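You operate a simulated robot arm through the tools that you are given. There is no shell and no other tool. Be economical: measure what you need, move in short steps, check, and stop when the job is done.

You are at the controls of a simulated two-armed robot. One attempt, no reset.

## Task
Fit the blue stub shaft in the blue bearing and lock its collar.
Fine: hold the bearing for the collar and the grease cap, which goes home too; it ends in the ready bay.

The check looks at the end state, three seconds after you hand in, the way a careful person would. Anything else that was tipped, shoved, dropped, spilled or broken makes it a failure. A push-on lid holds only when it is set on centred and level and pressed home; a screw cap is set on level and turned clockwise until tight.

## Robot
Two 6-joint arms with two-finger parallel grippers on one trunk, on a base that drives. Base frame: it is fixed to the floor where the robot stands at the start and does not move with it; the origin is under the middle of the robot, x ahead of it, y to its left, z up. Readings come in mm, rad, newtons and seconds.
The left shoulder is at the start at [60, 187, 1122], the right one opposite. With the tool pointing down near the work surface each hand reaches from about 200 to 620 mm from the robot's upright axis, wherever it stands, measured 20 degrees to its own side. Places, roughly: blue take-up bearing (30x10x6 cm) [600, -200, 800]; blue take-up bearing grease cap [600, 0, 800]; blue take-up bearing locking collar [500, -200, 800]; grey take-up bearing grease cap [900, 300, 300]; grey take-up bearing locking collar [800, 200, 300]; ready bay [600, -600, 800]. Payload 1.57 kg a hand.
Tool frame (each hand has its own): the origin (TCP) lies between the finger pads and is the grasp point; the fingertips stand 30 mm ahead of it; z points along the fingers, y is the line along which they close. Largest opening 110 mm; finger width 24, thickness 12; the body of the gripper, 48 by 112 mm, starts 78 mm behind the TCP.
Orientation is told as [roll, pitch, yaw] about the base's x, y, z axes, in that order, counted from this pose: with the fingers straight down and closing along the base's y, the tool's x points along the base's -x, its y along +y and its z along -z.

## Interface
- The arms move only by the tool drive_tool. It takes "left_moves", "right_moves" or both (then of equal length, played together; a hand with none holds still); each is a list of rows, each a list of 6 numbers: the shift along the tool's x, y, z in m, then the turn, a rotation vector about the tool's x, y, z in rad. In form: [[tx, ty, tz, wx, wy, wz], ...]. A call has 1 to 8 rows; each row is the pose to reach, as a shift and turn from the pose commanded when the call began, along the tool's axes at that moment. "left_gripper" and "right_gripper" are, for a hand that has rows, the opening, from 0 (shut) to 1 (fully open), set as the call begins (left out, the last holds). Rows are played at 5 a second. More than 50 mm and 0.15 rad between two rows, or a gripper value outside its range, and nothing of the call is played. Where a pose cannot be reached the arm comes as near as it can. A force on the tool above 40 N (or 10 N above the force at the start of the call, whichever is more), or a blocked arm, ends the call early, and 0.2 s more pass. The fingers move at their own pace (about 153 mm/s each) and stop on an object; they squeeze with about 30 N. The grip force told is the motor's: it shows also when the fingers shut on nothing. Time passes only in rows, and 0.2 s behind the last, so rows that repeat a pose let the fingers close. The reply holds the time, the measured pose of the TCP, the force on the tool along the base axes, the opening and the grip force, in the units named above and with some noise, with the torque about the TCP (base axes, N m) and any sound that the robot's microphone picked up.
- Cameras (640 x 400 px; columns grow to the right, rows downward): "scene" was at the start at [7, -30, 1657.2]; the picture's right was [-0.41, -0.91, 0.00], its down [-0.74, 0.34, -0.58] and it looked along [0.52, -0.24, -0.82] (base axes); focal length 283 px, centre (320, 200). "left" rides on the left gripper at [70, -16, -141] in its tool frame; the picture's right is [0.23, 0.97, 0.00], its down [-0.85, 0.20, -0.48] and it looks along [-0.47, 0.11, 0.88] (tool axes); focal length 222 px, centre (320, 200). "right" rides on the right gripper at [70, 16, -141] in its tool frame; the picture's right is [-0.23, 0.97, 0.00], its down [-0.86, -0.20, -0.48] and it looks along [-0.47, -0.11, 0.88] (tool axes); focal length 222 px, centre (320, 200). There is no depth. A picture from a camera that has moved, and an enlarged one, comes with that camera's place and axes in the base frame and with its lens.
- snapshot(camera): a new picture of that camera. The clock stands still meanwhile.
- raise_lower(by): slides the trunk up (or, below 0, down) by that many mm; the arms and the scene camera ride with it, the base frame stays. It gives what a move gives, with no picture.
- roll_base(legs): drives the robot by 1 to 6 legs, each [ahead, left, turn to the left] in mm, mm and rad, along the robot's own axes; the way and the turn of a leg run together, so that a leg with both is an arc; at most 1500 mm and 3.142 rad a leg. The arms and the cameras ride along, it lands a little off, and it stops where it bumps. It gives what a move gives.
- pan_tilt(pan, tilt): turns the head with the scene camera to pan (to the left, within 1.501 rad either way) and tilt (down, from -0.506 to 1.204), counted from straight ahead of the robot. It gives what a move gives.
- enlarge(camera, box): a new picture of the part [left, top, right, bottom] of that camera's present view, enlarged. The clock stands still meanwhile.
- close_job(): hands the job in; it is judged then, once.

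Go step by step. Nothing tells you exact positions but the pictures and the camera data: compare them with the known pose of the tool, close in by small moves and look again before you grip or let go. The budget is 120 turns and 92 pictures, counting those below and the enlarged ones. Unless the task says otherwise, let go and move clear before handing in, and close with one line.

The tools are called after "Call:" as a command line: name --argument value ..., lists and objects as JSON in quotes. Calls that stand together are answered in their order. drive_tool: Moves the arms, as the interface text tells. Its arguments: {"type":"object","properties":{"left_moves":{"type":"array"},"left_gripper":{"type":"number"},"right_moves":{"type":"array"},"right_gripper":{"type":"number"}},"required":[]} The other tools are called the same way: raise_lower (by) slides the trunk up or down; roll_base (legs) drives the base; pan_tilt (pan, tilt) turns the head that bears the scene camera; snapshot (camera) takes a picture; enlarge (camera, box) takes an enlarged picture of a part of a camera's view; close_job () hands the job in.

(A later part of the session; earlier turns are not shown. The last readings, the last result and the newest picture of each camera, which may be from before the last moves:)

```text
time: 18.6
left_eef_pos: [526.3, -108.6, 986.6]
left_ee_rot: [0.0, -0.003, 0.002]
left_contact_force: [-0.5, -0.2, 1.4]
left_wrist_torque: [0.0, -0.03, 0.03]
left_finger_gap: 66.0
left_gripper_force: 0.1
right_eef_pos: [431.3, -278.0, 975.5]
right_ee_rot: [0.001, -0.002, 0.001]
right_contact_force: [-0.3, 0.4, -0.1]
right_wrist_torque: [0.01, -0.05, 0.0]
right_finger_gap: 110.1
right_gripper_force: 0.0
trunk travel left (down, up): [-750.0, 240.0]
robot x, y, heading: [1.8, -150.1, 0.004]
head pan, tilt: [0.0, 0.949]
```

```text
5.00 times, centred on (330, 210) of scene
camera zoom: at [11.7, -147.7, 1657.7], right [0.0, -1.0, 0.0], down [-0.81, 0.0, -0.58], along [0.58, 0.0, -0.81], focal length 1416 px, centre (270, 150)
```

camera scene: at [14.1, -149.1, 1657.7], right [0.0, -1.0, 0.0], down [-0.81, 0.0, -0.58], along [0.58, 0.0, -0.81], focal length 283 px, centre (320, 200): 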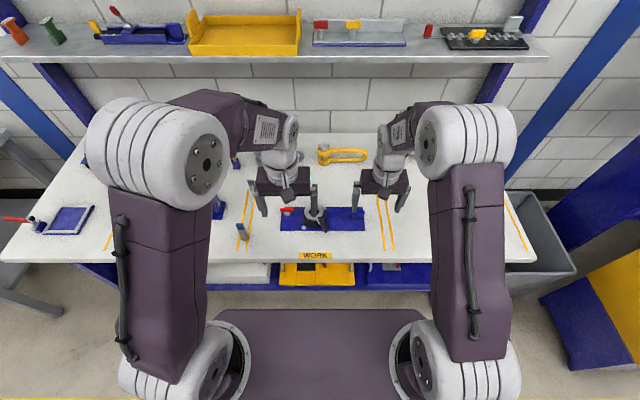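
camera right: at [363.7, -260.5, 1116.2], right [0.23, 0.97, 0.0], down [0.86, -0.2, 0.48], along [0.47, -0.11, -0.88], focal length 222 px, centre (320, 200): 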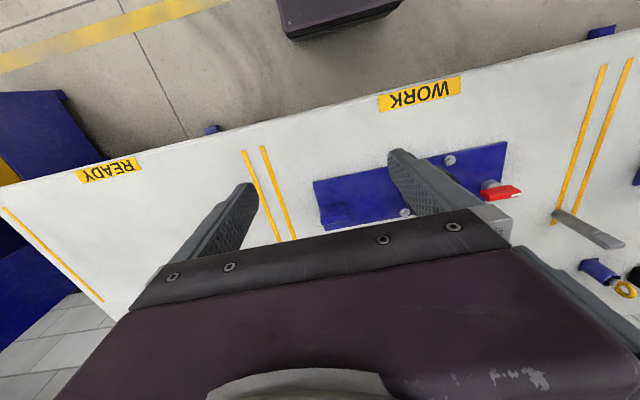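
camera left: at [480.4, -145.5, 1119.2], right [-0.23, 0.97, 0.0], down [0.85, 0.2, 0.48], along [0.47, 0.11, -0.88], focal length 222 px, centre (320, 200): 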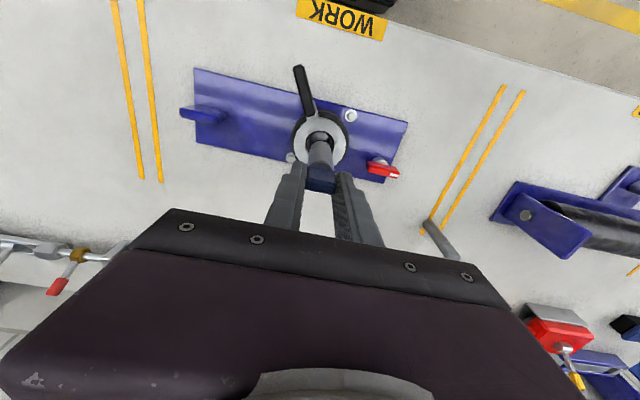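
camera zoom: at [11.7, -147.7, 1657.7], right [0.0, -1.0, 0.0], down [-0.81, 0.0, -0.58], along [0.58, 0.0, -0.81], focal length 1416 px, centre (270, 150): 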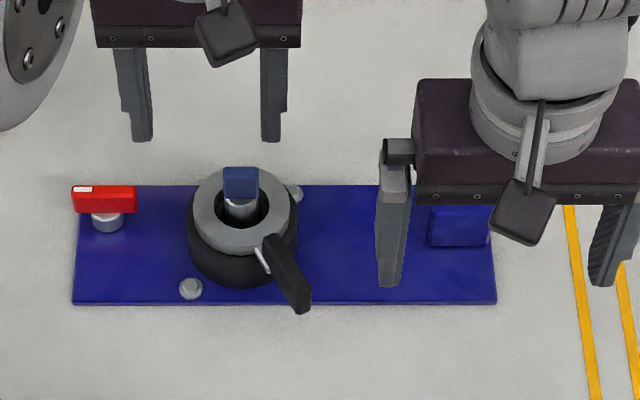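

The shaft is in the bore. I bring the right hand over the handle tab to measure it.

Call:
drive_tool --right_moves '[[-0.035, 0.0, 0.015, 0, 0, 0], [-0.065, 0.0, 0.035, 0, 0, 0]]'

Call:
enlarge --camera "right" --box '[220, 90, 420, 220]'

Call:
enlarge --camera "left" --box '[60, 60, 260, 200]'

```text
time: 19.2
left_eef_pos: [528.0, -109.7, 983.7]
left_ee_rot: [-0.001, 0.001, 0.0]
left_contact_force: [-0.4, 0.2, 0.4]
left_wrist_torque: [0.0, 0.03, 0.02]
left_finger_gap: 65.9
left_gripper_force: 0.1
right_eef_pos: [499.9, -281.0, 936.6]
right_ee_rot: [0.0, -0.001, 0.001]
right_contact_force: [-0.1, 0.2, 0.0]
right_wrist_torque: [-0.02, 0.0, 0.0]
right_finger_gap: 109.9
right_gripper_force: 0.1
trunk travel left (down, up): [-750.0, 240.0]
robot x, y, heading: [-1.8, -150.3, -0.0]
head pan, tilt: [0.0, 0.949]
```

```text
3.08 times, centred on (320, 155) of right
camera zoom: at [429.8, -262.7, 1077.7], right [0.23, 0.97, 0.0], down [0.86, -0.2, 0.48], along [0.47, -0.11, -0.88], focal length 684 px, centre (320, 338)
```

zoom: 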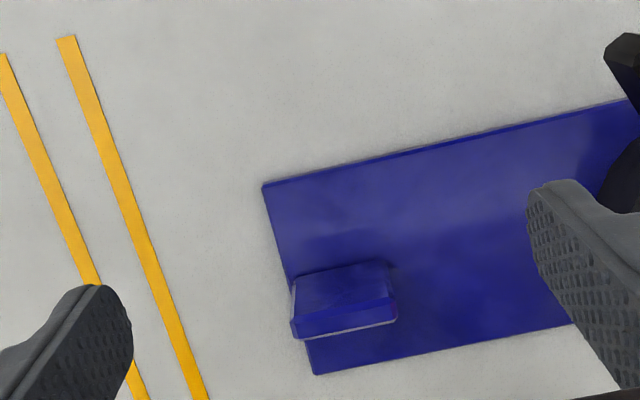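

```text
2.86 times, centred on (160, 130) of left
camera zoom: at [458.6, -126.4, 1125.3], right [-0.23, 0.97, 0.0], down [0.86, 0.2, 0.48], along [0.47, 0.11, -0.88], focal length 635 px, centre (777, 400)
```

zoom: 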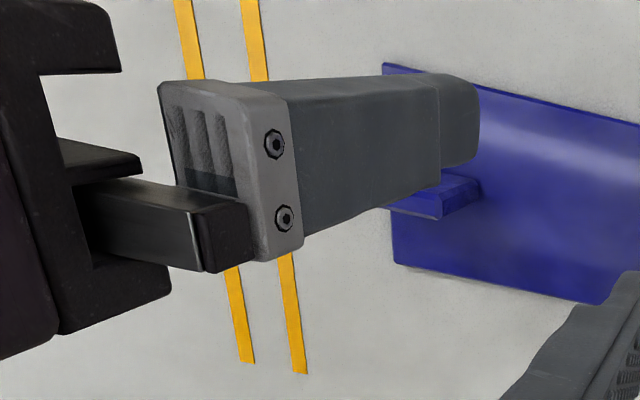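

The tab is an upright plate, front face x≈554, 10 mm thick, 40 mm along y, top z≈826. I turn the right hand 90° so its fingers close along x over it.

Call:
drive_tool --right_moves '[[-0.008, 0, 0, 0, 0, -0.14], [-0.016, 0, 0, 0, 0, -0.28], [-0.024, 0, 0, 0, 0, -0.42], [-0.032, 0, 0, 0, 0, -0.56], [-0.04, 0, 0, 0, 0, -0.7], [-0.048, 0, 0, 0, 0, -0.84], [-0.058, 0, 0, 0, 0, -0.98]]' --right_gripper 0.6

Call:
drive_tool --right_moves '[[0, 0, 0, 0, 0, -0.148], [0, 0, 0, 0, 0, -0.295], [0, 0, 0, 0, 0, -0.443], [0, 0, 0, 0, 0, -0.5908]]'

Call:
snapshot --camera "right"

```text
time: 20.9
left_eef_pos: [528.5, -110.1, 985.4]
left_ee_rot: [0.0, 0.001, 0.001]
left_contact_force: [-0.3, 0.5, 0.5]
left_wrist_torque: [-0.02, 0.0, -0.03]
left_finger_gap: 65.9
left_gripper_force: 0.1
right_eef_pos: [556.1, -278.2, 939.7]
right_ee_rot: [0.002, 0.0, 0.984]
right_contact_force: [0.1, -0.1, -0.3]
right_wrist_torque: [0.02, 0.04, 0.0]
right_finger_gap: 65.9
right_gripper_force: 0.0
trunk travel left (down, up): [-750.0, 240.0]
robot x, y, heading: [-0.1, -148.7, -0.003]
head pan, tilt: [0.0, 0.949]
```

```text
time: 21.9
left_eef_pos: [528.6, -109.4, 985.7]
left_ee_rot: [0.001, 0.0, 0.002]
left_contact_force: [-0.4, 0.0, 0.0]
left_wrist_torque: [0.01, 0.03, -0.01]
left_finger_gap: 66.3
left_gripper_force: 0.1
right_eef_pos: [556.4, -276.3, 940.4]
right_ee_rot: [0.001, -0.002, 1.575]
right_contact_force: [-0.9, -0.5, 0.1]
right_wrist_torque: [-0.01, -0.01, 0.02]
right_finger_gap: 66.0
right_gripper_force: 0.0
trunk travel left (down, up): [-750.0, 240.0]
robot x, y, heading: [1.9, -146.7, 0.002]
head pan, tilt: [0.0, 0.949]
```

```text
52 pictures are left
camera right: at [541.1, -346.1, 1081.3], right [-0.97, 0.22, 0.0], down [0.2, 0.86, 0.48], along [0.11, 0.47, -0.88], focal length 222 px, centre (320, 200)
```

right: 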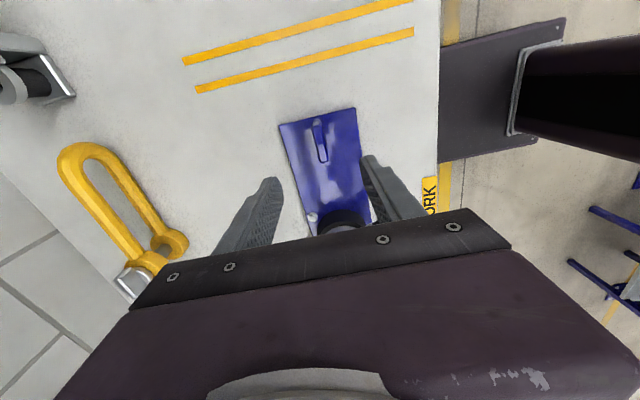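

Call:
enlarge --camera "right" --box '[270, 100, 370, 200]'

```text
4.00 times, centred on (320, 150) of right
camera zoom: at [541.1, -346.1, 1081.3], right [-0.97, 0.22, 0.0], down [0.2, 0.86, 0.48], along [0.11, 0.47, -0.88], focal length 888 px, centre (320, 400)
```

zoom: 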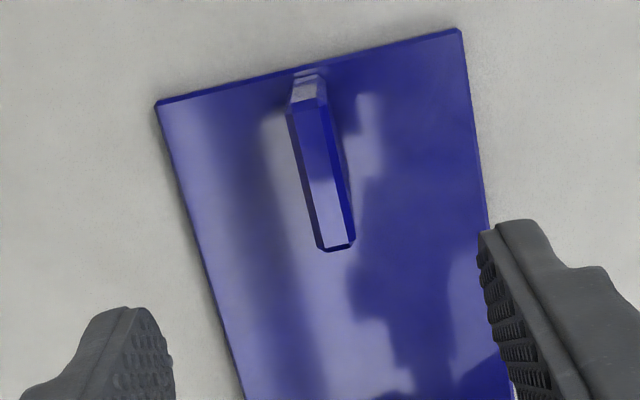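

Tab centre reads [556,-282]. I shift 5.5 mm in -y, descend and close on the tab.

Call:
drive_tool --right_moves '[[0.003, 0, 0.04, 0, 0, 0], [0.0055, 0, 0.075, 0, 0, 0], [0.0055, 0, 0.1, 0, 0, 0], [0.0055, 0, 0.11, 0, 0, 0], [0.0055, 0, 0.11, 0, 0, 0]]'

Call:
enlarge --camera "right" --box '[240, 100, 400, 230]'

```text
time: 23.1
left_eef_pos: [527.8, -110.2, 985.2]
left_ee_rot: [-0.001, -0.002, 0.001]
left_contact_force: [-0.6, 0.3, -0.6]
left_wrist_torque: [-0.02, 0.0, 0.02]
left_finger_gap: 66.1
left_gripper_force: 0.0
right_eef_pos: [555.3, -283.1, 830.2]
right_ee_rot: [0.0, 0.001, 1.572]
right_contact_force: [-0.7, 0.8, -0.3]
right_wrist_torque: [-0.03, 0.0, 0.02]
right_finger_gap: 66.0
right_gripper_force: 0.1
trunk travel left (down, up): [-750.0, 240.0]
robot x, y, heading: [-1.6, -148.3, 0.001]
head pan, tilt: [0.0, 0.949]
```

```text
3.08 times, centred on (320, 165) of right
camera zoom: at [539.9, -351.9, 970.0], right [-0.97, 0.23, 0.0], down [0.2, 0.86, 0.48], along [0.11, 0.47, -0.88], focal length 684 px, centre (320, 308)
```

zoom: 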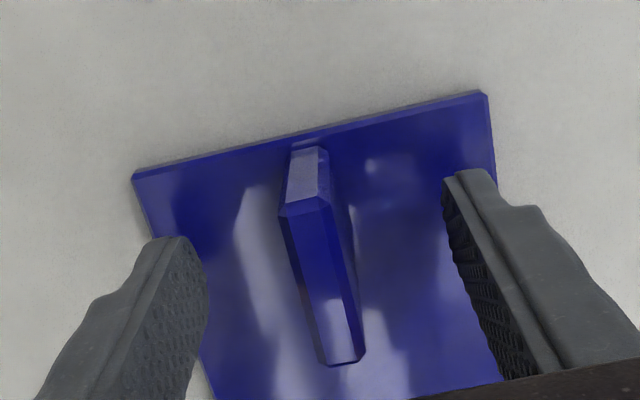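

Call:
drive_tool --right_moves '[[0, -0.0006, 0, 0, 0, 0], [0, -0.0006, 0, 0, 0, 0], [0, -0.0006, 0, 0, 0, 0]]' --right_gripper 0

Call:
snapshot --camera "right"

Call:
enlarge --camera "left" --box '[200, 70, 420, 220]'

```text
time: 23.9
left_eef_pos: [528.2, -110.1, 984.9]
left_ee_rot: [0.001, 0.0, 0.001]
left_contact_force: [0.3, 0.1, 0.6]
left_wrist_torque: [-0.01, 0.04, 0.04]
left_finger_gap: 66.0
left_gripper_force: 0.1
right_eef_pos: [557.4, -283.8, 829.9]
right_ee_rot: [0.0, 0.0, 1.573]
right_contact_force: [-2.5, 0.3, 0.8]
right_wrist_torque: [0.01, 0.02, 0.32]
right_finger_gap: 11.6
right_gripper_force: 29.4
trunk travel left (down, up): [-750.0, 240.0]
robot x, y, heading: [3.0, -149.1, 0.002]
head pan, tilt: [0.0, 0.949]
```

```text
49 pictures are left
camera right: at [540.8, -351.8, 970.4], right [-0.97, 0.23, 0.0], down [0.2, 0.86, 0.48], along [0.11, 0.47, -0.88], focal length 222 px, centre (320, 200)
```

right: 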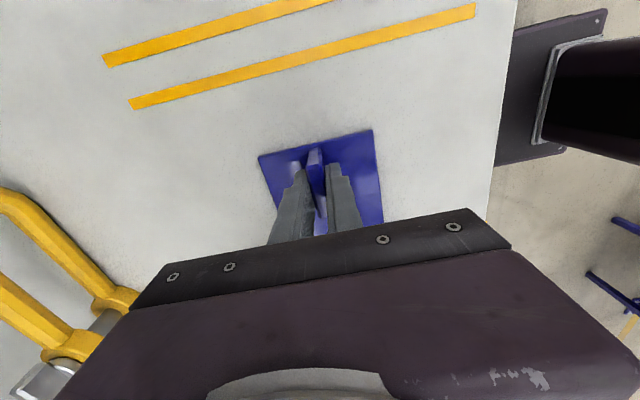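

```text
2.67 times, centred on (310, 145) of left
camera zoom: at [457.7, -126.5, 1125.5], right [-0.23, 0.97, 0.0], down [0.85, 0.2, 0.48], along [0.47, 0.11, -0.88], focal length 592 px, centre (347, 347)
```

zoom: 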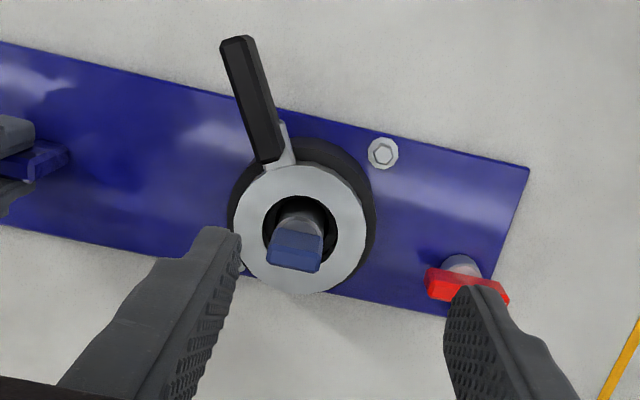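

The bearing is held at the tab. The lever bar is radial, about 208° from the bore, from [520,-148] to [478,-170], z 811 to 843. I place the left hand above it, yawed to close across it.

Call:
drive_tool --left_moves '[[0.01, -0.013, 0.02, 0, 0, -0.125], [0.02, -0.026, 0.04, 0, 0, -0.25], [0.028, -0.04, 0.06, 0, 0, -0.37], [0.032, -0.05, 0.08, 0, 0, -0.49]]'

Call:
enlarge --camera "left" --box '[220, 70, 420, 220]'

```text
time: 24.9
left_eef_pos: [496.2, -160.0, 905.3]
left_ee_rot: [0.0, 0.0, 0.494]
left_contact_force: [0.1, -1.1, -1.1]
left_wrist_torque: [-0.01, 0.02, 0.01]
left_finger_gap: 66.0
left_gripper_force: 0.0
right_eef_pos: [556.9, -282.7, 829.9]
right_ee_rot: [0.0, 0.0, 1.572]
right_contact_force: [-1.6, -0.3, 0.2]
right_wrist_torque: [-0.06, 0.03, 0.25]
right_finger_gap: 11.8
right_gripper_force: 28.5
trunk travel left (down, up): [-750.0, 240.0]
robot x, y, heading: [0.2, -149.1, 0.001]
head pan, tilt: [0.0, 0.949]
```

```text
2.67 times, centred on (320, 145) of left
camera zoom: at [440.6, -208.1, 1045.5], right [-0.66, 0.75, 0.0], down [0.66, 0.58, 0.48], along [0.36, 0.32, -0.88], focal length 592 px, centre (320, 347)
```

zoom: 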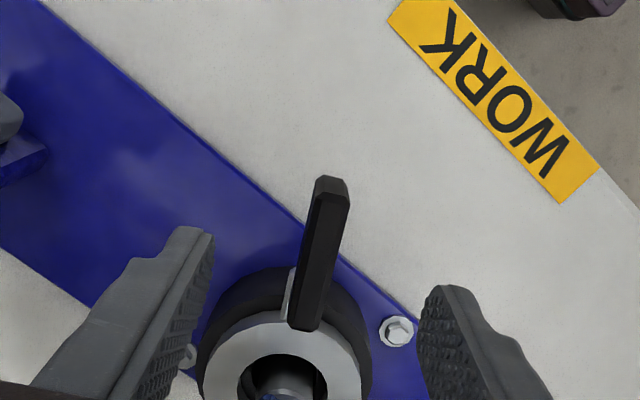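

The lever is well aligned between the fingers. I descend and grip it.

Call:
drive_tool --left_moves '[[0, 0.0015, 0.03, 0, 0, 0], [0, 0.0015, 0.057, 0, 0, 0], [0, 0.0015, 0.057, 0, 0, 0]]'

Call:
drive_tool --left_moves '[[0, 0, 0, 0, 0, 0], [0, 0, 0, 0, 0, 0], [0, 0, 0, 0, 0, 0]]' --left_gripper 0

Call:
enlarge --camera "left" --box '[220, 70, 420, 220]'

```text
time: 25.6
left_eef_pos: [493.7, -160.2, 848.0]
left_ee_rot: [0.0, -0.001, 0.492]
left_contact_force: [0.7, -1.2, 0.1]
left_wrist_torque: [-0.02, 0.0, 0.01]
left_finger_gap: 66.2
left_gripper_force: 0.1
right_eef_pos: [556.3, -282.6, 829.7]
right_ee_rot: [-0.001, 0.001, 1.572]
right_contact_force: [0.2, -0.7, -0.1]
right_wrist_torque: [-0.02, 0.01, 0.26]
right_finger_gap: 11.8
right_gripper_force: 28.8
trunk travel left (down, up): [-750.0, 240.0]
robot x, y, heading: [0.1, -150.7, 0.001]
head pan, tilt: [0.0, 0.949]
```

```text
time: 26.4
left_eef_pos: [493.1, -160.3, 847.4]
left_ee_rot: [0.0, 0.002, 0.49]
left_contact_force: [3.1, -5.5, -0.5]
left_wrist_torque: [-0.06, 0.0, -0.39]
left_finger_gap: 11.2
left_gripper_force: 28.8
right_eef_pos: [558.1, -283.4, 829.5]
right_ee_rot: [0.001, 0.0, 1.572]
right_contact_force: [-3.1, 4.0, 2.5]
right_wrist_torque: [-0.21, 0.1, 0.28]
right_finger_gap: 11.8
right_gripper_force: 29.4
trunk travel left (down, up): [-750.0, 240.0]
robot x, y, heading: [0.5, -147.1, 0.005]
head pan, tilt: [0.0, 0.949]
```

```text
2.67 times, centred on (320, 145) of left
camera zoom: at [439.5, -207.8, 987.3], right [-0.66, 0.75, 0.0], down [0.66, 0.58, 0.48], along [0.36, 0.32, -0.88], focal length 592 px, centre (320, 347)
```

zoom: 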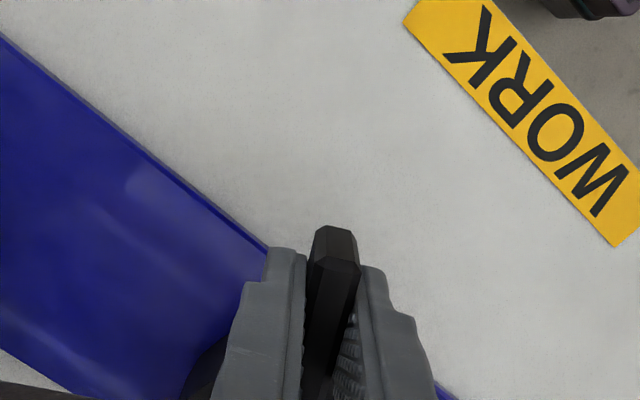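

The lever is gripped. I swing it clockwise about the bore in small steps.

Call:
drive_tool --left_moves '[[-0.0001, 0.0034, 0, 0, 0, 0.05], [-0.0003, 0.0067, 0, 0, 0, 0.1], [-0.0008, 0.01, 0, 0, 0, 0.15], [-0.0013, 0.0133, 0, 0, 0, 0.2]]'

```text
time: 27.4
left_eef_pos: [489.1, -144.2, 847.3]
left_ee_rot: [0.0, 0.002, 0.29]
left_contact_force: [1.9, -15.1, -9.5]
left_wrist_torque: [-0.02, 0.2, -0.87]
left_finger_gap: 12.2
left_gripper_force: 28.8
right_eef_pos: [557.2, -282.6, 830.0]
right_ee_rot: [0.0, -0.001, 1.573]
right_contact_force: [-3.5, 14.4, 10.4]
right_wrist_torque: [0.78, 0.6, 0.31]
right_finger_gap: 11.9
right_gripper_force: 29.3
trunk travel left (down, up): [-750.0, 240.0]
robot x, y, heading: [3.4, -147.3, 0.003]
head pan, tilt: [0.0, 0.949]
```

It turns with about 15 N of drag. I continue another 0.2 rad and look.

Call:
drive_tool --left_moves '[[-0.0001, 0.0034, 0, 0, 0, 0.05], [-0.0003, 0.0067, 0, 0, 0, 0.1], [-0.0008, 0.01, 0, 0, 0, 0.15], [-0.0013, 0.0133, 0, 0, 0, 0.2]]'

Call:
snapshot --camera "left"

Call:
enlarge --camera "scene" --box '[260, 170, 400, 260]'

```text
time: 28.4
left_eef_pos: [486.7, -129.9, 847.6]
left_ee_rot: [0.001, 0.0, 0.091]
left_contact_force: [0.9, -12.7, -7.9]
left_wrist_torque: [0.12, 0.13, -0.79]
left_finger_gap: 12.2
left_gripper_force: 29.2
right_eef_pos: [558.2, -282.8, 830.4]
right_ee_rot: [0.0, 0.0, 1.572]
right_contact_force: [-0.9, 14.7, 10.6]
right_wrist_torque: [0.74, 0.51, 0.25]
right_finger_gap: 11.7
right_gripper_force: 28.9
trunk travel left (down, up): [-750.0, 240.0]
robot x, y, heading: [1.6, -150.5, -0.001]
head pan, tilt: [0.0, 0.949]
```

```text
45 pictures are left
camera left: at [417.8, -153.9, 988.5], right [-0.31, 0.95, 0.0], down [0.83, 0.28, 0.48], along [0.45, 0.15, -0.88], focal length 222 px, centre (320, 200)
```

left: 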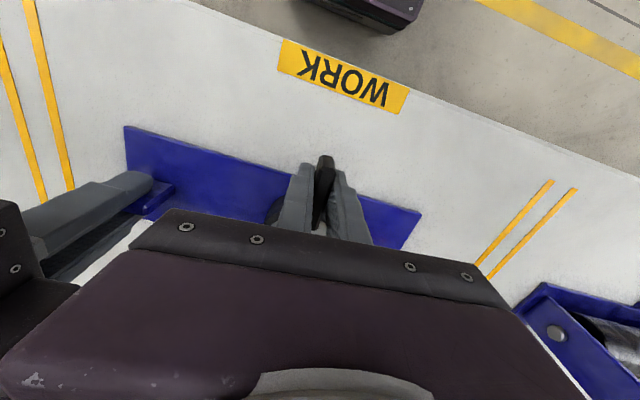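

```text
4.44 times, centred on (330, 215) of scene
camera zoom: at [14.6, -148.1, 1657.7], right [0.0, -1.0, 0.0], down [-0.81, 0.0, -0.58], along [0.58, 0.0, -0.81], focal length 1258 px, centre (276, 133)
```

zoom: 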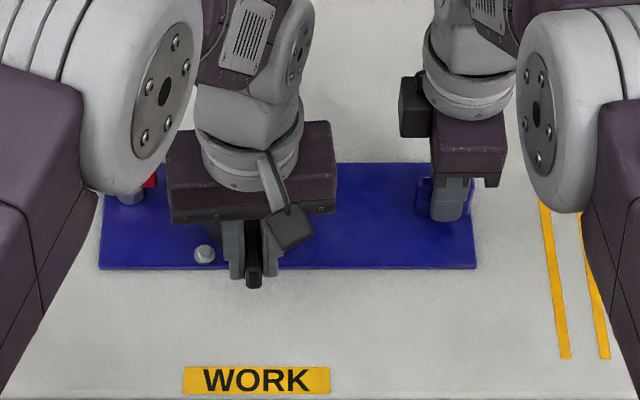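

The lever turns while the plate stays put. I continue clockwise until it stops.

Call:
drive_tool --left_moves '[[-0.0001, 0.0034, 0, 0, 0, 0.05], [-0.0003, 0.0067, 0, 0, 0, 0.1], [-0.0008, 0.01, 0, 0, 0, 0.15], [-0.0013, 0.0133, 0, 0, 0, 0.2], [-0.0021, 0.0166, 0, 0, 0, 0.25], [-0.003, 0.0198, 0, 0, 0, 0.3], [-0.0041, 0.023, 0, 0, 0, 0.35], [-0.0053, 0.0261, 0, 0, 0, 0.4]]'

```text
time: 30.2
left_eef_pos: [487.4, -105.4, 849.4]
left_ee_rot: [-0.001, 0.0, -0.312]
left_contact_force: [4.8, -9.7, -1.5]
left_wrist_torque: [-0.14, -0.24, -0.47]
left_finger_gap: 11.7
left_gripper_force: 29.1
right_eef_pos: [556.7, -282.9, 829.9]
right_ee_rot: [0.002, 0.001, 1.573]
right_contact_force: [-4.9, 9.3, 7.1]
right_wrist_torque: [0.07, 0.19, 0.78]
right_finger_gap: 11.4
right_gripper_force: 29.0
trunk travel left (down, up): [-750.0, 240.0]
robot x, y, heading: [-1.1, -149.0, 0.0]
head pan, tilt: [0.0, 0.949]
```

Call:
drive_tool --left_moves '[[-0.0001, 0.0034, 0, 0, 0, 0.05], [-0.0003, 0.0067, 0, 0, 0, 0.1], [-0.0008, 0.01, 0, 0, 0, 0.15], [-0.0013, 0.0133, 0, 0, 0, 0.2], [-0.0021, 0.0166, 0, 0, 0, 0.25], [-0.003, 0.0198, 0, 0, 0, 0.3], [-0.0041, 0.023, 0, 0, 0, 0.35], [-0.0053, 0.0261, 0, 0, 0, 0.4]]'

Call:
enlarge --camera "scene" --box '[260, 170, 400, 260]'

```text
time: 32.0
left_eef_pos: [504.0, -83.2, 848.9]
left_ee_rot: [0.0, -0.002, -0.708]
left_contact_force: [11.1, -32.9, -5.3]
left_wrist_torque: [-0.15, -0.14, 0.82]
left_finger_gap: 15.1
left_gripper_force: 30.0
right_eef_pos: [556.0, -281.4, 829.6]
right_ee_rot: [0.002, -0.003, 1.571]
right_contact_force: [-10.4, 30.7, 8.5]
right_wrist_torque: [0.32, 0.27, -0.74]
right_finger_gap: 12.7
right_gripper_force: 30.5
trunk travel left (down, up): [-750.0, 240.0]
robot x, y, heading: [-1.1, -152.1, 0.004]
head pan, tilt: [0.0, 0.949]
```

```text
4.44 times, centred on (330, 215) of scene
camera zoom: at [14.2, -148.7, 1657.7], right [0.0, -1.0, 0.0], down [-0.81, 0.0, -0.58], along [0.58, 0.0, -0.81], focal length 1258 px, centre (276, 133)
```

zoom: 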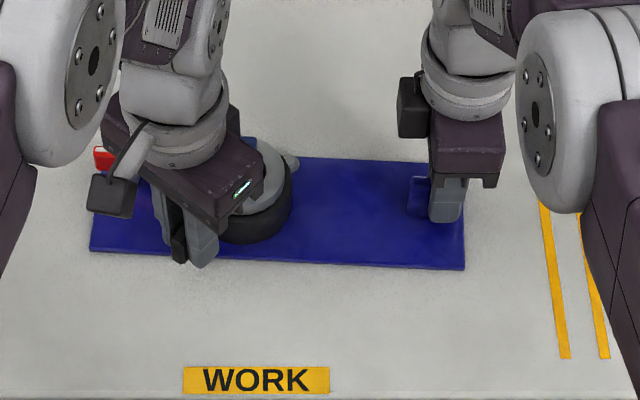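

The lever hit a firm stop after about 1.15 rad, and the plate twisted slightly. I ease off, let go of the lever, rise and look.

Call:
drive_tool --left_moves '[[0, -0.003, 0, 0, 0, -0.04], [0, -0.006, 0, 0, 0, -0.07]]'

Call:
drive_tool --left_moves '[[0, 0, 0, 0, 0, 0], [0, 0, 0, 0, 0, 0], [0, 0, -0.03, 0, 0, 0], [0, 0, -0.06, 0, 0, 0], [0.03, 0, -0.1, 0, 0, 0], [0.05, 0, -0.13, 0, 0, 0]]' --left_gripper 0.5

Call:
enlarge --camera "left" --box '[160, 60, 440, 220]'

Call:
enlarge --camera "scene" --box '[260, 170, 400, 260]'

```text
time: 32.6
left_eef_pos: [496.9, -86.8, 848.9]
left_ee_rot: [-0.001, 0.001, -0.64]
left_contact_force: [3.8, -12.9, 0.3]
left_wrist_torque: [-0.38, -0.61, 0.81]
left_finger_gap: 14.2
left_gripper_force: 30.2
right_eef_pos: [555.6, -282.6, 830.2]
right_ee_rot: [0.002, 0.001, 1.57]
right_contact_force: [-5.3, 14.0, 3.4]
right_wrist_torque: [0.46, 0.47, -0.62]
right_finger_gap: 12.1
right_gripper_force: 29.0
trunk travel left (down, up): [-750.0, 240.0]
robot x, y, heading: [1.2, -147.7, -0.003]
head pan, tilt: [0.0, 0.949]
```

```text
time: 34.0
left_eef_pos: [459.1, -57.4, 976.0]
left_ee_rot: [0.0, 0.001, -0.639]
left_contact_force: [-0.5, -0.1, -0.3]
left_wrist_torque: [-0.01, -0.04, 0.01]
left_finger_gap: 54.9
left_gripper_force: 0.0
right_eef_pos: [555.9, -281.4, 829.5]
right_ee_rot: [-0.001, 0.0, 1.573]
right_contact_force: [-0.5, 0.1, -2.1]
right_wrist_torque: [0.16, -0.07, 0.16]
right_finger_gap: 11.7
right_gripper_force: 29.2
trunk travel left (down, up): [-750.0, 240.0]
robot x, y, heading: [2.6, -148.8, 0.0]
head pan, tilt: [0.0, 0.949]
```

```text
2.29 times, centred on (300, 140) of left
camera zoom: at [391.3, -29.7, 1116.1], right [0.4, 0.92, 0.0], down [0.81, -0.35, 0.48], along [0.44, -0.19, -0.88], focal length 508 px, centre (366, 337)
```

zoom: 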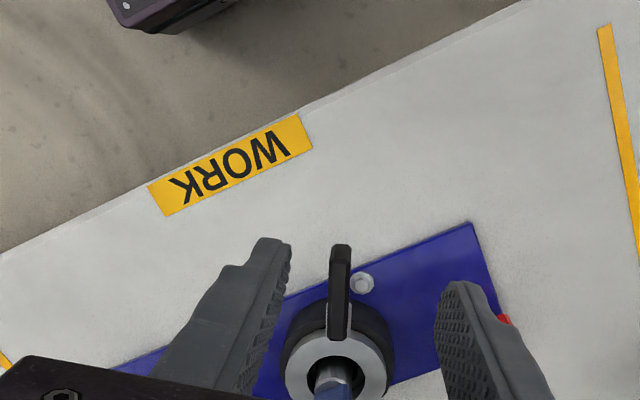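

```text
4.44 times, centred on (330, 215) of scene
camera zoom: at [13.7, -148.5, 1657.6], right [0.0, -1.0, 0.0], down [-0.81, 0.0, -0.58], along [0.58, 0.0, -0.81], focal length 1258 px, centre (276, 133)
```

zoom: 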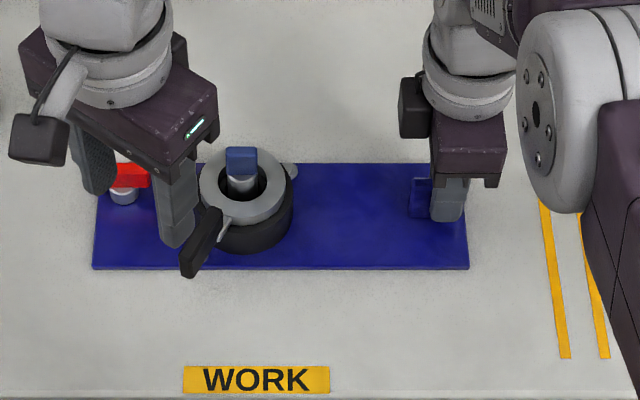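

The lever stopped at about 150° and the plate has settled straight again. Next comes the cap, so I bring the left hand over it for a close look.

Call:
drive_tool --left_moves '[[-0.02, 0.01, 0.0, 0, 0, -0.13], [-0.04, 0.02, 0.0, 0, 0, -0.26], [-0.06, 0.03, 0.0, 0, 0, -0.39], [-0.07, 0.045, 0.0, 0, 0, -0.51], [-0.07, 0.06, 0.02, 0, 0, -0.64]]'

Call:
snapshot --camera "left"

```text
time: 35.2
left_eef_pos: [549.3, -50.3, 958.2]
left_ee_rot: [0.001, -0.001, 0.005]
left_contact_force: [0.2, -0.8, 0.6]
left_wrist_torque: [0.0, 0.0, 0.01]
left_finger_gap: 54.8
left_gripper_force: 0.1
right_eef_pos: [557.7, -283.6, 829.9]
right_ee_rot: [-0.001, 0.0, 1.573]
right_contact_force: [-1.1, 0.4, -3.5]
right_wrist_torque: [0.02, 0.01, 0.04]
right_finger_gap: 11.7
right_gripper_force: 29.2
trunk travel left (down, up): [-750.0, 240.0]
robot x, y, heading: [-0.1, -146.7, -0.0]
head pan, tilt: [0.0, 0.949]
```

```text
40 pictures are left
camera left: at [479.3, -68.3, 1098.3], right [-0.23, 0.97, 0.0], down [0.85, 0.2, 0.48], along [0.47, 0.11, -0.88], focal length 222 px, centre (320, 200)
```

left: 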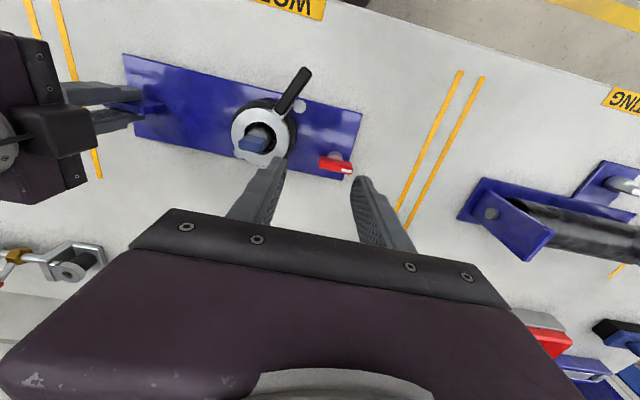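

Call:
enlarge --camera "left" --box '[220, 60, 380, 190]'

```text
3.08 times, centred on (300, 125) of left
camera zoom: at [479.3, -68.3, 1098.3], right [-0.23, 0.97, 0.0], down [0.85, 0.2, 0.48], along [0.47, 0.11, -0.88], focal length 684 px, centre (382, 431)
```

zoom: 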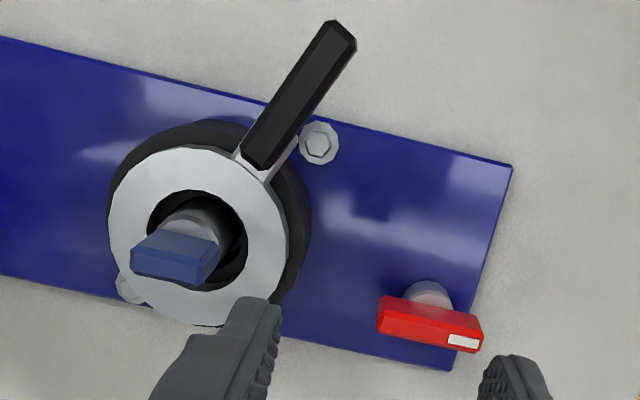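

The red bar lies along y, centred near [573,-26], on a 23 mm post. I turn the left hand to yaw +90° so its fingers close across the bar, then check from above.

Call:
drive_tool --left_moves '[[-0.003, 0.004, 0, 0, 0, -0.14], [-0.006, 0.008, 0, 0, 0, -0.28], [-0.01, 0.012, 0, 0, 0, -0.42], [-0.014, 0.016, 0.005, 0, 0, -0.56], [-0.018, 0.02, 0.01, 0, 0, -0.7], [-0.021, 0.022, 0.015, 0, 0, -0.84], [-0.024, 0.024, 0.02, 0, 0, -0.98]]'

Call:
drive_tool --left_moves '[[0, 0, 0.01, 0, 0, -0.148], [0, 0, 0.02, 0, 0, -0.295], [0, 0, 0.03, 0, 0, -0.443], [0, 0, 0.035, 0, 0, -0.5908]]'

Call:
enlarge --camera "left" --box '[220, 80, 420, 220]'

```text
time: 36.9
left_eef_pos: [573.4, -25.0, 937.9]
left_ee_rot: [0.0, 0.001, 0.985]
left_contact_force: [0.9, 0.5, 0.0]
left_wrist_torque: [0.01, 0.0, -0.03]
left_finger_gap: 55.1
left_gripper_force: 0.0
right_eef_pos: [557.0, -282.5, 829.9]
right_ee_rot: [0.002, 0.001, 1.571]
right_contact_force: [1.4, 0.0, -1.7]
right_wrist_torque: [0.07, -0.04, 0.05]
right_finger_gap: 11.7
right_gripper_force: 29.1
trunk travel left (down, up): [-750.0, 240.0]
robot x, y, heading: [-2.2, -154.0, 0.0]
head pan, tilt: [0.0, 0.949]
```

```text
time: 37.9
left_eef_pos: [573.3, -25.6, 901.6]
left_ee_rot: [0.001, 0.0, 1.574]
left_contact_force: [-0.2, -0.4, -0.5]
left_wrist_torque: [-0.02, -0.01, 0.0]
left_finger_gap: 55.2
left_gripper_force: 0.1
right_eef_pos: [557.3, -283.1, 828.5]
right_ee_rot: [0.002, 0.002, 1.573]
right_contact_force: [-0.3, -0.7, -2.6]
right_wrist_torque: [0.01, -0.08, 0.06]
right_finger_gap: 11.8
right_gripper_force: 28.7
trunk travel left (down, up): [-750.0, 240.0]
robot x, y, heading: [-4.4, -148.9, 0.001]
head pan, tilt: [0.0, 0.949]
```

```text
2.86 times, centred on (320, 150) of left
camera zoom: at [590.0, -95.9, 1042.5], right [-0.97, -0.23, 0.0], down [-0.2, 0.85, 0.48], along [-0.11, 0.47, -0.88], focal length 635 px, centre (320, 343)
```

zoom: 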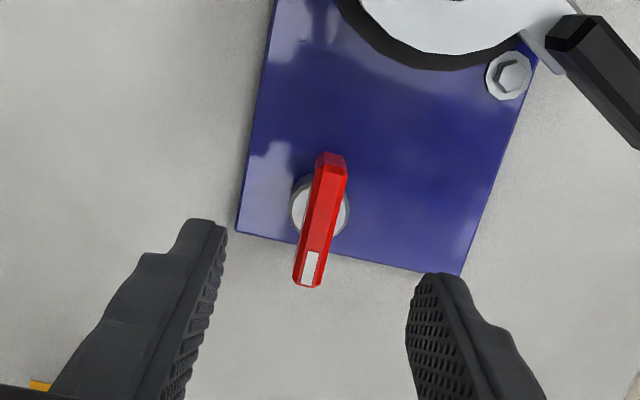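

The hand is centred over the bar. I descend and grip it.

Call:
drive_tool --left_moves '[[0, 0, 0.03, 0, 0, 0], [0, 0, 0.055, 0, 0, 0], [0, 0, 0.066, 0, 0, 0], [0, 0, 0.066, 0, 0, 0]]'

Call:
drive_tool --left_moves '[[0, 0, 0, 0, 0, 0], [0, 0, 0, 0, 0, 0], [0, 0, 0, 0, 0, 0]]' --left_gripper 0

Call:
enlarge --camera "left" --box '[240, 100, 400, 220]'

```text
time: 38.9
left_eef_pos: [574.4, -28.0, 836.8]
left_ee_rot: [0.0, -0.001, 1.572]
left_contact_force: [-1.1, 0.4, 0.1]
left_wrist_torque: [-0.03, 0.02, 0.02]
left_finger_gap: 54.7
left_gripper_force: 0.0
right_eef_pos: [557.2, -282.2, 828.7]
right_ee_rot: [0.001, 0.0, 1.573]
right_contact_force: [-0.6, -0.5, -2.2]
right_wrist_torque: [-0.02, -0.03, 0.07]
right_finger_gap: 11.6
right_gripper_force: 28.9
trunk travel left (down, up): [-750.0, 240.0]
robot x, y, heading: [1.1, -147.2, 0.004]
head pan, tilt: [0.0, 0.949]
```

```text
time: 39.6
left_eef_pos: [574.3, -27.9, 836.4]
left_ee_rot: [0.001, 0.001, 1.572]
left_contact_force: [-0.5, 0.6, -0.5]
left_wrist_torque: [-0.02, -0.01, -0.05]
left_finger_gap: 10.6
left_gripper_force: 28.6
right_eef_pos: [556.9, -283.2, 829.4]
right_ee_rot: [0.001, 0.001, 1.573]
right_contact_force: [-0.3, -0.7, -2.2]
right_wrist_torque: [0.02, 0.0, 0.07]
right_finger_gap: 11.6
right_gripper_force: 29.1
trunk travel left (down, up): [-750.0, 240.0]
robot x, y, heading: [-2.9, -149.0, 0.003]
head pan, tilt: [0.0, 0.949]
```

```text
3.33 times, centred on (320, 160) of left
camera zoom: at [590.0, -97.9, 976.4], right [-0.97, -0.23, 0.0], down [-0.2, 0.85, 0.48], along [-0.11, 0.47, -0.88], focal length 740 px, centre (320, 333)
```

zoom: 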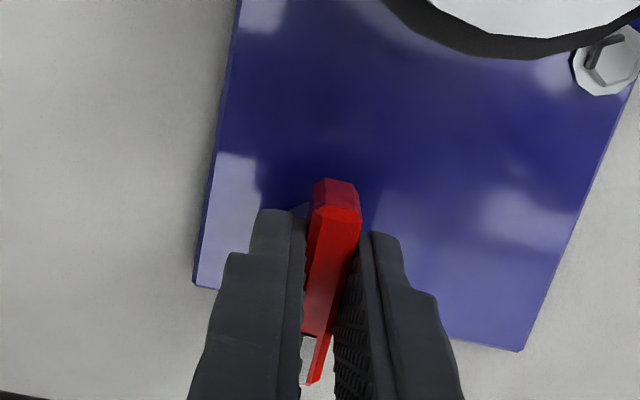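

The bar is gripped. I try turning it clockwise a little and read the torque.

Call:
drive_tool --left_moves '[[0, 0.0002, 0, 0, 0, 0.05], [0, 0.0003, 0, 0, 0, 0.1], [0, 0.0005, 0, 0, 0, 0.15], [-0.0001, 0.0007, 0, 0, 0, 0.2]]'

```text
time: 40.6
left_eef_pos: [571.2, -26.7, 835.9]
left_ee_rot: [0.001, 0.001, 1.37]
left_contact_force: [0.6, -8.5, -1.4]
left_wrist_torque: [0.39, -0.14, -0.03]
left_finger_gap: 10.5
left_gripper_force: 28.2
right_eef_pos: [556.4, -281.6, 830.9]
right_ee_rot: [0.001, -0.001, 1.573]
right_contact_force: [-1.9, 8.3, 1.4]
right_wrist_torque: [0.1, 0.03, 0.43]
right_finger_gap: 11.5
right_gripper_force: 29.3
trunk travel left (down, up): [-750.0, 240.0]
robot x, y, heading: [2.5, -151.9, 0.0]
head pan, tilt: [0.0, 0.949]
```

It turns freely. A slight sideways load has built up, so I correct 1 mm and keep turning.

Call:
drive_tool --left_moves '[[0.001, 0.0001, 0, 0, 0, 0.05], [0.001, 0.0002, 0, 0, 0, 0.1], [0.001, 0.0004, 0, 0, 0, 0.2], [0.001, 0.0007, 0, 0, 0, 0.3], [0.001, 0.0011, 0, 0, 0, 0.4], [0.001, 0.0014, 0, 0, 0, 0.5], [0.001, 0.0018, 0, 0, 0, 0.6]]'

Call:
enlarge --camera "left" --box '[240, 100, 400, 220]'

```text
time: 42.2
left_eef_pos: [570.7, -25.4, 837.4]
left_ee_rot: [-0.001, 0.0, 0.771]
left_contact_force: [1.5, 0.9, 0.2]
left_wrist_torque: [-0.29, 0.36, 0.03]
left_finger_gap: 10.6
left_gripper_force: 28.2
right_eef_pos: [556.9, -282.3, 829.8]
right_ee_rot: [0.002, 0.002, 1.573]
right_contact_force: [0.5, -0.5, 2.7]
right_wrist_torque: [0.43, -0.24, 0.37]
right_finger_gap: 11.8
right_gripper_force: 29.3
trunk travel left (down, up): [-750.0, 240.0]
robot x, y, heading: [1.4, -148.6, 0.002]
head pan, tilt: [0.0, 0.949]
```

```text
3.33 times, centred on (320, 160) of left
camera zoom: at [531.7, -87.4, 977.4], right [-0.84, 0.54, 0.0], down [0.48, 0.74, 0.48], along [0.26, 0.4, -0.88], focal length 740 px, centre (320, 333)
```

zoom: 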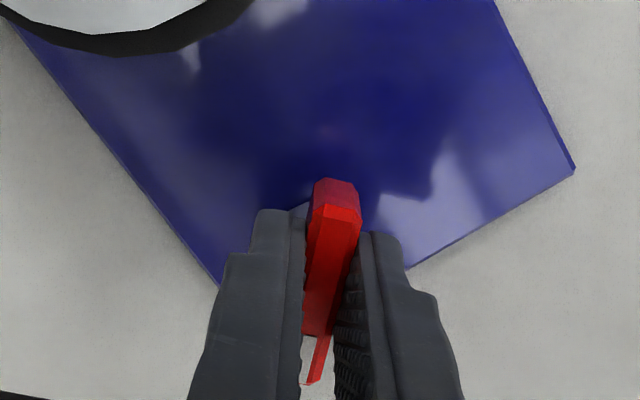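

The cap turns with no torque so far. I press down gently to see whether it moves.

Call:
drive_tool --left_moves '[[0, 0, 0.001, 0, 0, 0], [0, 0, 0.002, 0, 0, 0], [0, 0, 0.003, 0, 0, 0]]'

```text
time: 43.0
left_eef_pos: [572.0, -27.6, 836.5]
left_ee_rot: [-0.004, -0.004, 0.772]
left_contact_force: [-2.6, 1.3, 23.1]
left_wrist_torque: [-0.13, 0.3, 0.03]
left_finger_gap: 10.8
left_gripper_force: 28.6
right_eef_pos: [554.7, -282.8, 830.3]
right_ee_rot: [-0.001, 0.0, 1.571]
right_contact_force: [2.2, -1.0, -8.3]
right_wrist_torque: [-0.99, -0.01, -0.38]
right_finger_gap: 11.9
right_gripper_force: 28.9
trunk travel left (down, up): [-750.0, 240.0]
robot x, y, heading: [-6.4, -147.0, 0.003]
head pan, tilt: [0.0, 0.949]
```

Pressing meets solid resistance, so it is a screw or turn cap. I relax the press and keep turning clockwise.

Call:
drive_tool --left_moves '[[0, 0, -0.002, 0, 0, 0.05], [0, 0.0003, -0.002, 0, 0, 0.15], [0, 0.0006, -0.002, 0, 0, 0.28], [0, 0.0009, -0.002, 0, 0, 0.41], [0, 0.0012, -0.002, 0, 0, 0.54], [0, 0.0015, -0.002, 0, 0, 0.67], [0, 0.0018, -0.002, 0, 0, 0.8]]'

```text
time: 44.6
left_eef_pos: [569.6, -27.2, 835.2]
left_ee_rot: [-0.001, 0.002, -0.029]
left_contact_force: [0.9, -7.6, -0.2]
left_wrist_torque: [-0.09, 0.0, 0.97]
left_finger_gap: 28.1
left_gripper_force: 30.3
right_eef_pos: [556.4, -281.5, 828.9]
right_ee_rot: [-0.002, -0.003, 1.572]
right_contact_force: [-2.7, 7.7, -2.5]
right_wrist_torque: [0.34, 0.11, -0.17]
right_finger_gap: 11.7
right_gripper_force: 29.3
trunk travel left (down, up): [-750.0, 240.0]
robot x, y, heading: [0.4, -151.5, 0.001]
head pan, tilt: [0.0, 0.949]
```

The fingers have slipped around the bar, so it met a stop. I look before doing anything more.

Call:
enlarge --camera "left" --box '[240, 100, 400, 220]'

Call:
enlarge --camera "scene" --box '[260, 170, 400, 260]'

```text
3.33 times, centred on (320, 160) of left
camera zoom: at [498.6, -41.3, 976.0], right [-0.2, 0.98, 0.0], down [0.86, 0.17, 0.48], along [0.47, 0.09, -0.88], focal length 740 px, centre (320, 333)
```

zoom: 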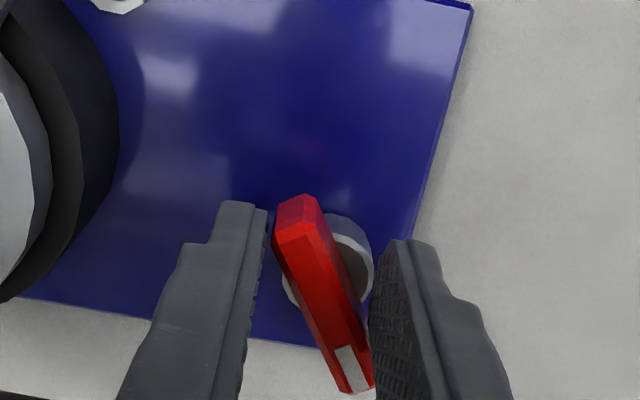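

```text
4.44 times, centred on (330, 215) of scene
camera zoom: at [14.1, -149.0, 1657.6], right [0.0, -1.0, 0.0], down [-0.81, 0.0, -0.58], along [0.58, 0.0, -0.81], focal length 1258 px, centre (276, 133)
```

zoom: 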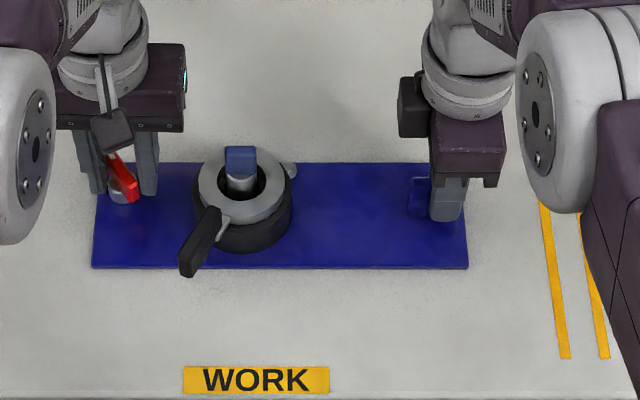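

The bar stopped with its white end about 57° clockwise from where it began, much like the collar. I open, rise and inspect closely from a low angle.

Call:
drive_tool --left_moves '[[0, 0, 0, 0, 0, 0], [0, 0, 0, 0, 0, 0], [0, 0, -0.03, 0, 0, 0], [0.02, 0, -0.06, 0, 0, 0], [0.06, 0, -0.06, 0, -0.12, 0], [0.1, 0, -0.06, 0, -0.25, 0], [0.12, 0, -0.05, 0, -0.37, 0], [0.14, 0, -0.05, 0, -0.5, 0]]' --left_gripper 0.8

Call:
snapshot --camera "left"

```text
time: 46.5
left_eef_pos: [430.0, -21.1, 886.4]
left_ee_rot: [0.002, -0.5, -0.029]
left_contact_force: [-0.4, 0.8, -0.2]
left_wrist_torque: [0.0, -0.02, -0.02]
left_finger_gap: 88.1
left_gripper_force: 0.0
left hand out of reach, approached as far as the arm can: row 6
right_eef_pos: [556.7, -284.1, 829.2]
right_ee_rot: [0.0, 0.0, 1.571]
right_contact_force: [-0.9, -0.6, -0.3]
right_wrist_torque: [0.02, -0.2, -0.06]
right_finger_gap: 11.6
right_gripper_force: 29.2
trunk travel left (down, up): [-750.0, 240.0]
robot x, y, heading: [0.1, -146.1, -0.001]
head pan, tilt: [0.0, 0.949]
```

```text
33 pictures are left
camera left: at [300.3, -35.6, 977.3], right [-0.17, 0.98, -0.11], down [0.53, 0.18, 0.83], along [0.83, 0.09, -0.55], focal length 222 px, centre (320, 200)
```

left: 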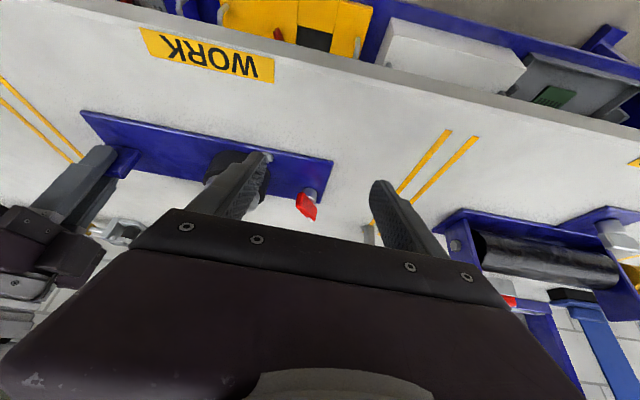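

Call:
enlarge --camera "left" --box '[270, 165, 350, 235]'

```text
5.71 times, centred on (310, 200) of left
camera zoom: at [300.3, -35.6, 977.3], right [-0.17, 0.98, -0.11], down [0.53, 0.18, 0.83], along [0.83, 0.09, -0.55], focal length 1269 px, centre (377, 200)
```

zoom: 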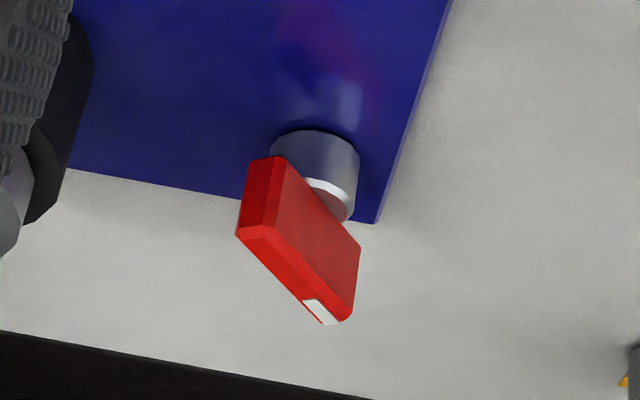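

The bar sits flat on its post and is at its turning stop. Next I test the collar lock by gripping the shaft tang and pulling up lightly while the right hand holds the plate.

Call:
drive_tool --left_moves '[[-0.02, -0.01, -0.02, 0, 0.1, 0], [-0.05, -0.03, -0.02, 0, 0.2, 0], [-0.08, -0.05, -0.015, 0, 0.3, 0], [-0.115, -0.075, -0.01, 0, 0.4, 0], [-0.146, -0.0964, -0.005, 0, 0.5, 0]]' --left_gripper 0.6

Call:
enlarge --camera "left" --box '[220, 70, 420, 220]'

```text
time: 47.6
left_eef_pos: [552.8, -122.4, 959.2]
left_ee_rot: [0.004, 0.002, -0.026]
left_contact_force: [-0.6, 0.3, -0.3]
left_wrist_torque: [0.01, 0.03, -0.02]
left_finger_gap: 65.9
left_gripper_force: 0.0
left hand out of reach, approached as far as the arm can: row 2, 3
right_eef_pos: [557.0, -282.6, 829.4]
right_ee_rot: [-0.001, 0.001, 1.573]
right_contact_force: [0.6, -1.3, -1.6]
right_wrist_torque: [0.05, 0.18, 0.01]
right_finger_gap: 11.5
right_gripper_force: 28.8
trunk travel left (down, up): [-750.0, 240.0]
robot x, y, heading: [-1.2, -148.3, 0.002]
head pan, tilt: [0.0, 0.949]
```

```text
2.67 times, centred on (320, 145) of left
camera zoom: at [482.9, -137.6, 1098.8], right [-0.2, 0.98, 0.0], down [0.86, 0.17, 0.48], along [0.47, 0.1, -0.88], focal length 592 px, centre (320, 347)
```

zoom: 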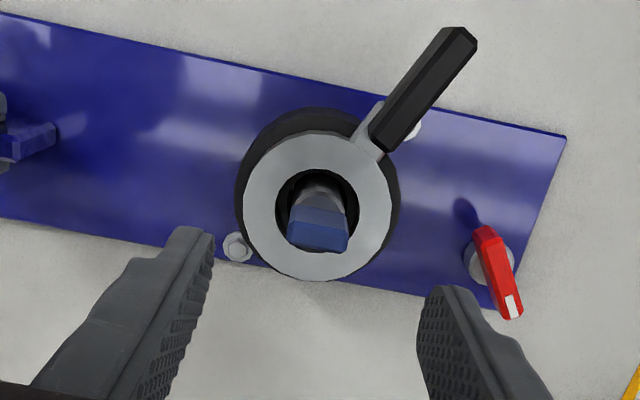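

Call:
drive_tool --left_moves '[[-0.003, 0.001, 0.035, 0, 0, 0], [-0.003, 0.001, 0.071, 0, 0, 0], [-0.003, 0.001, 0.071, 0, 0, 0]]'

Call:
drive_tool --left_moves '[[0, 0, 0, 0, 0, 0], [0, 0, 0, 0, 0, 0], [0, 0, 0, 0, 0, 0]]' --left_gripper 0

Call:
drive_tool --left_moves '[[0, 0, -0.001, 0, 0, 0], [0, 0, -0.002, 0, 0, 0], [0, 0, -0.003, 0, 0, 0]]'

```text
time: 48.5
left_eef_pos: [557.0, -121.9, 887.7]
left_ee_rot: [0.001, -0.001, -0.028]
left_contact_force: [0.2, 0.5, -0.4]
left_wrist_torque: [0.0, 0.03, -0.02]
left_finger_gap: 66.0
left_gripper_force: 0.0
right_eef_pos: [557.6, -283.5, 830.0]
right_ee_rot: [0.001, 0.0, 1.572]
right_contact_force: [-1.2, -0.2, -1.9]
right_wrist_torque: [0.15, 0.02, 0.12]
right_finger_gap: 11.7
right_gripper_force: 29.3
trunk travel left (down, up): [-750.0, 240.0]
robot x, y, heading: [0.2, -148.1, -0.002]
head pan, tilt: [0.0, 0.949]
```

```text
time: 49.2
left_eef_pos: [556.3, -121.7, 887.8]
left_ee_rot: [0.0, -0.001, -0.029]
left_contact_force: [-0.5, -4.5, -2.6]
left_wrist_torque: [-0.1, -0.11, 0.16]
left_finger_gap: 23.1
left_gripper_force: 30.0
right_eef_pos: [556.8, -282.4, 829.7]
right_ee_rot: [0.0, 0.001, 1.572]
right_contact_force: [-1.8, 4.0, -0.5]
right_wrist_torque: [0.01, -0.06, 0.1]
right_finger_gap: 11.7
right_gripper_force: 29.2
trunk travel left (down, up): [-750.0, 240.0]
robot x, y, heading: [3.6, -149.2, 0.002]
head pan, tilt: [0.0, 0.949]
```

```text
time: 50.0
left_eef_pos: [557.1, -121.2, 891.5]
left_ee_rot: [-0.001, 0.0, -0.03]
left_contact_force: [5.3, -17.8, -21.1]
left_wrist_torque: [0.17, -0.37, 0.25]
left_finger_gap: 23.5
left_gripper_force: 29.9
right_eef_pos: [557.1, -281.5, 830.0]
right_ee_rot: [-0.001, -0.002, 1.573]
right_contact_force: [-7.1, 17.9, 16.3]
right_wrist_torque: [1.01, 0.11, 0.65]
right_finger_gap: 12.0
right_gripper_force: 28.9
trunk travel left (down, up): [-750.0, 240.0]
robot x, y, heading: [-2.8, -143.1, 0.007]
head pan, tilt: [0.0, 0.949]
```

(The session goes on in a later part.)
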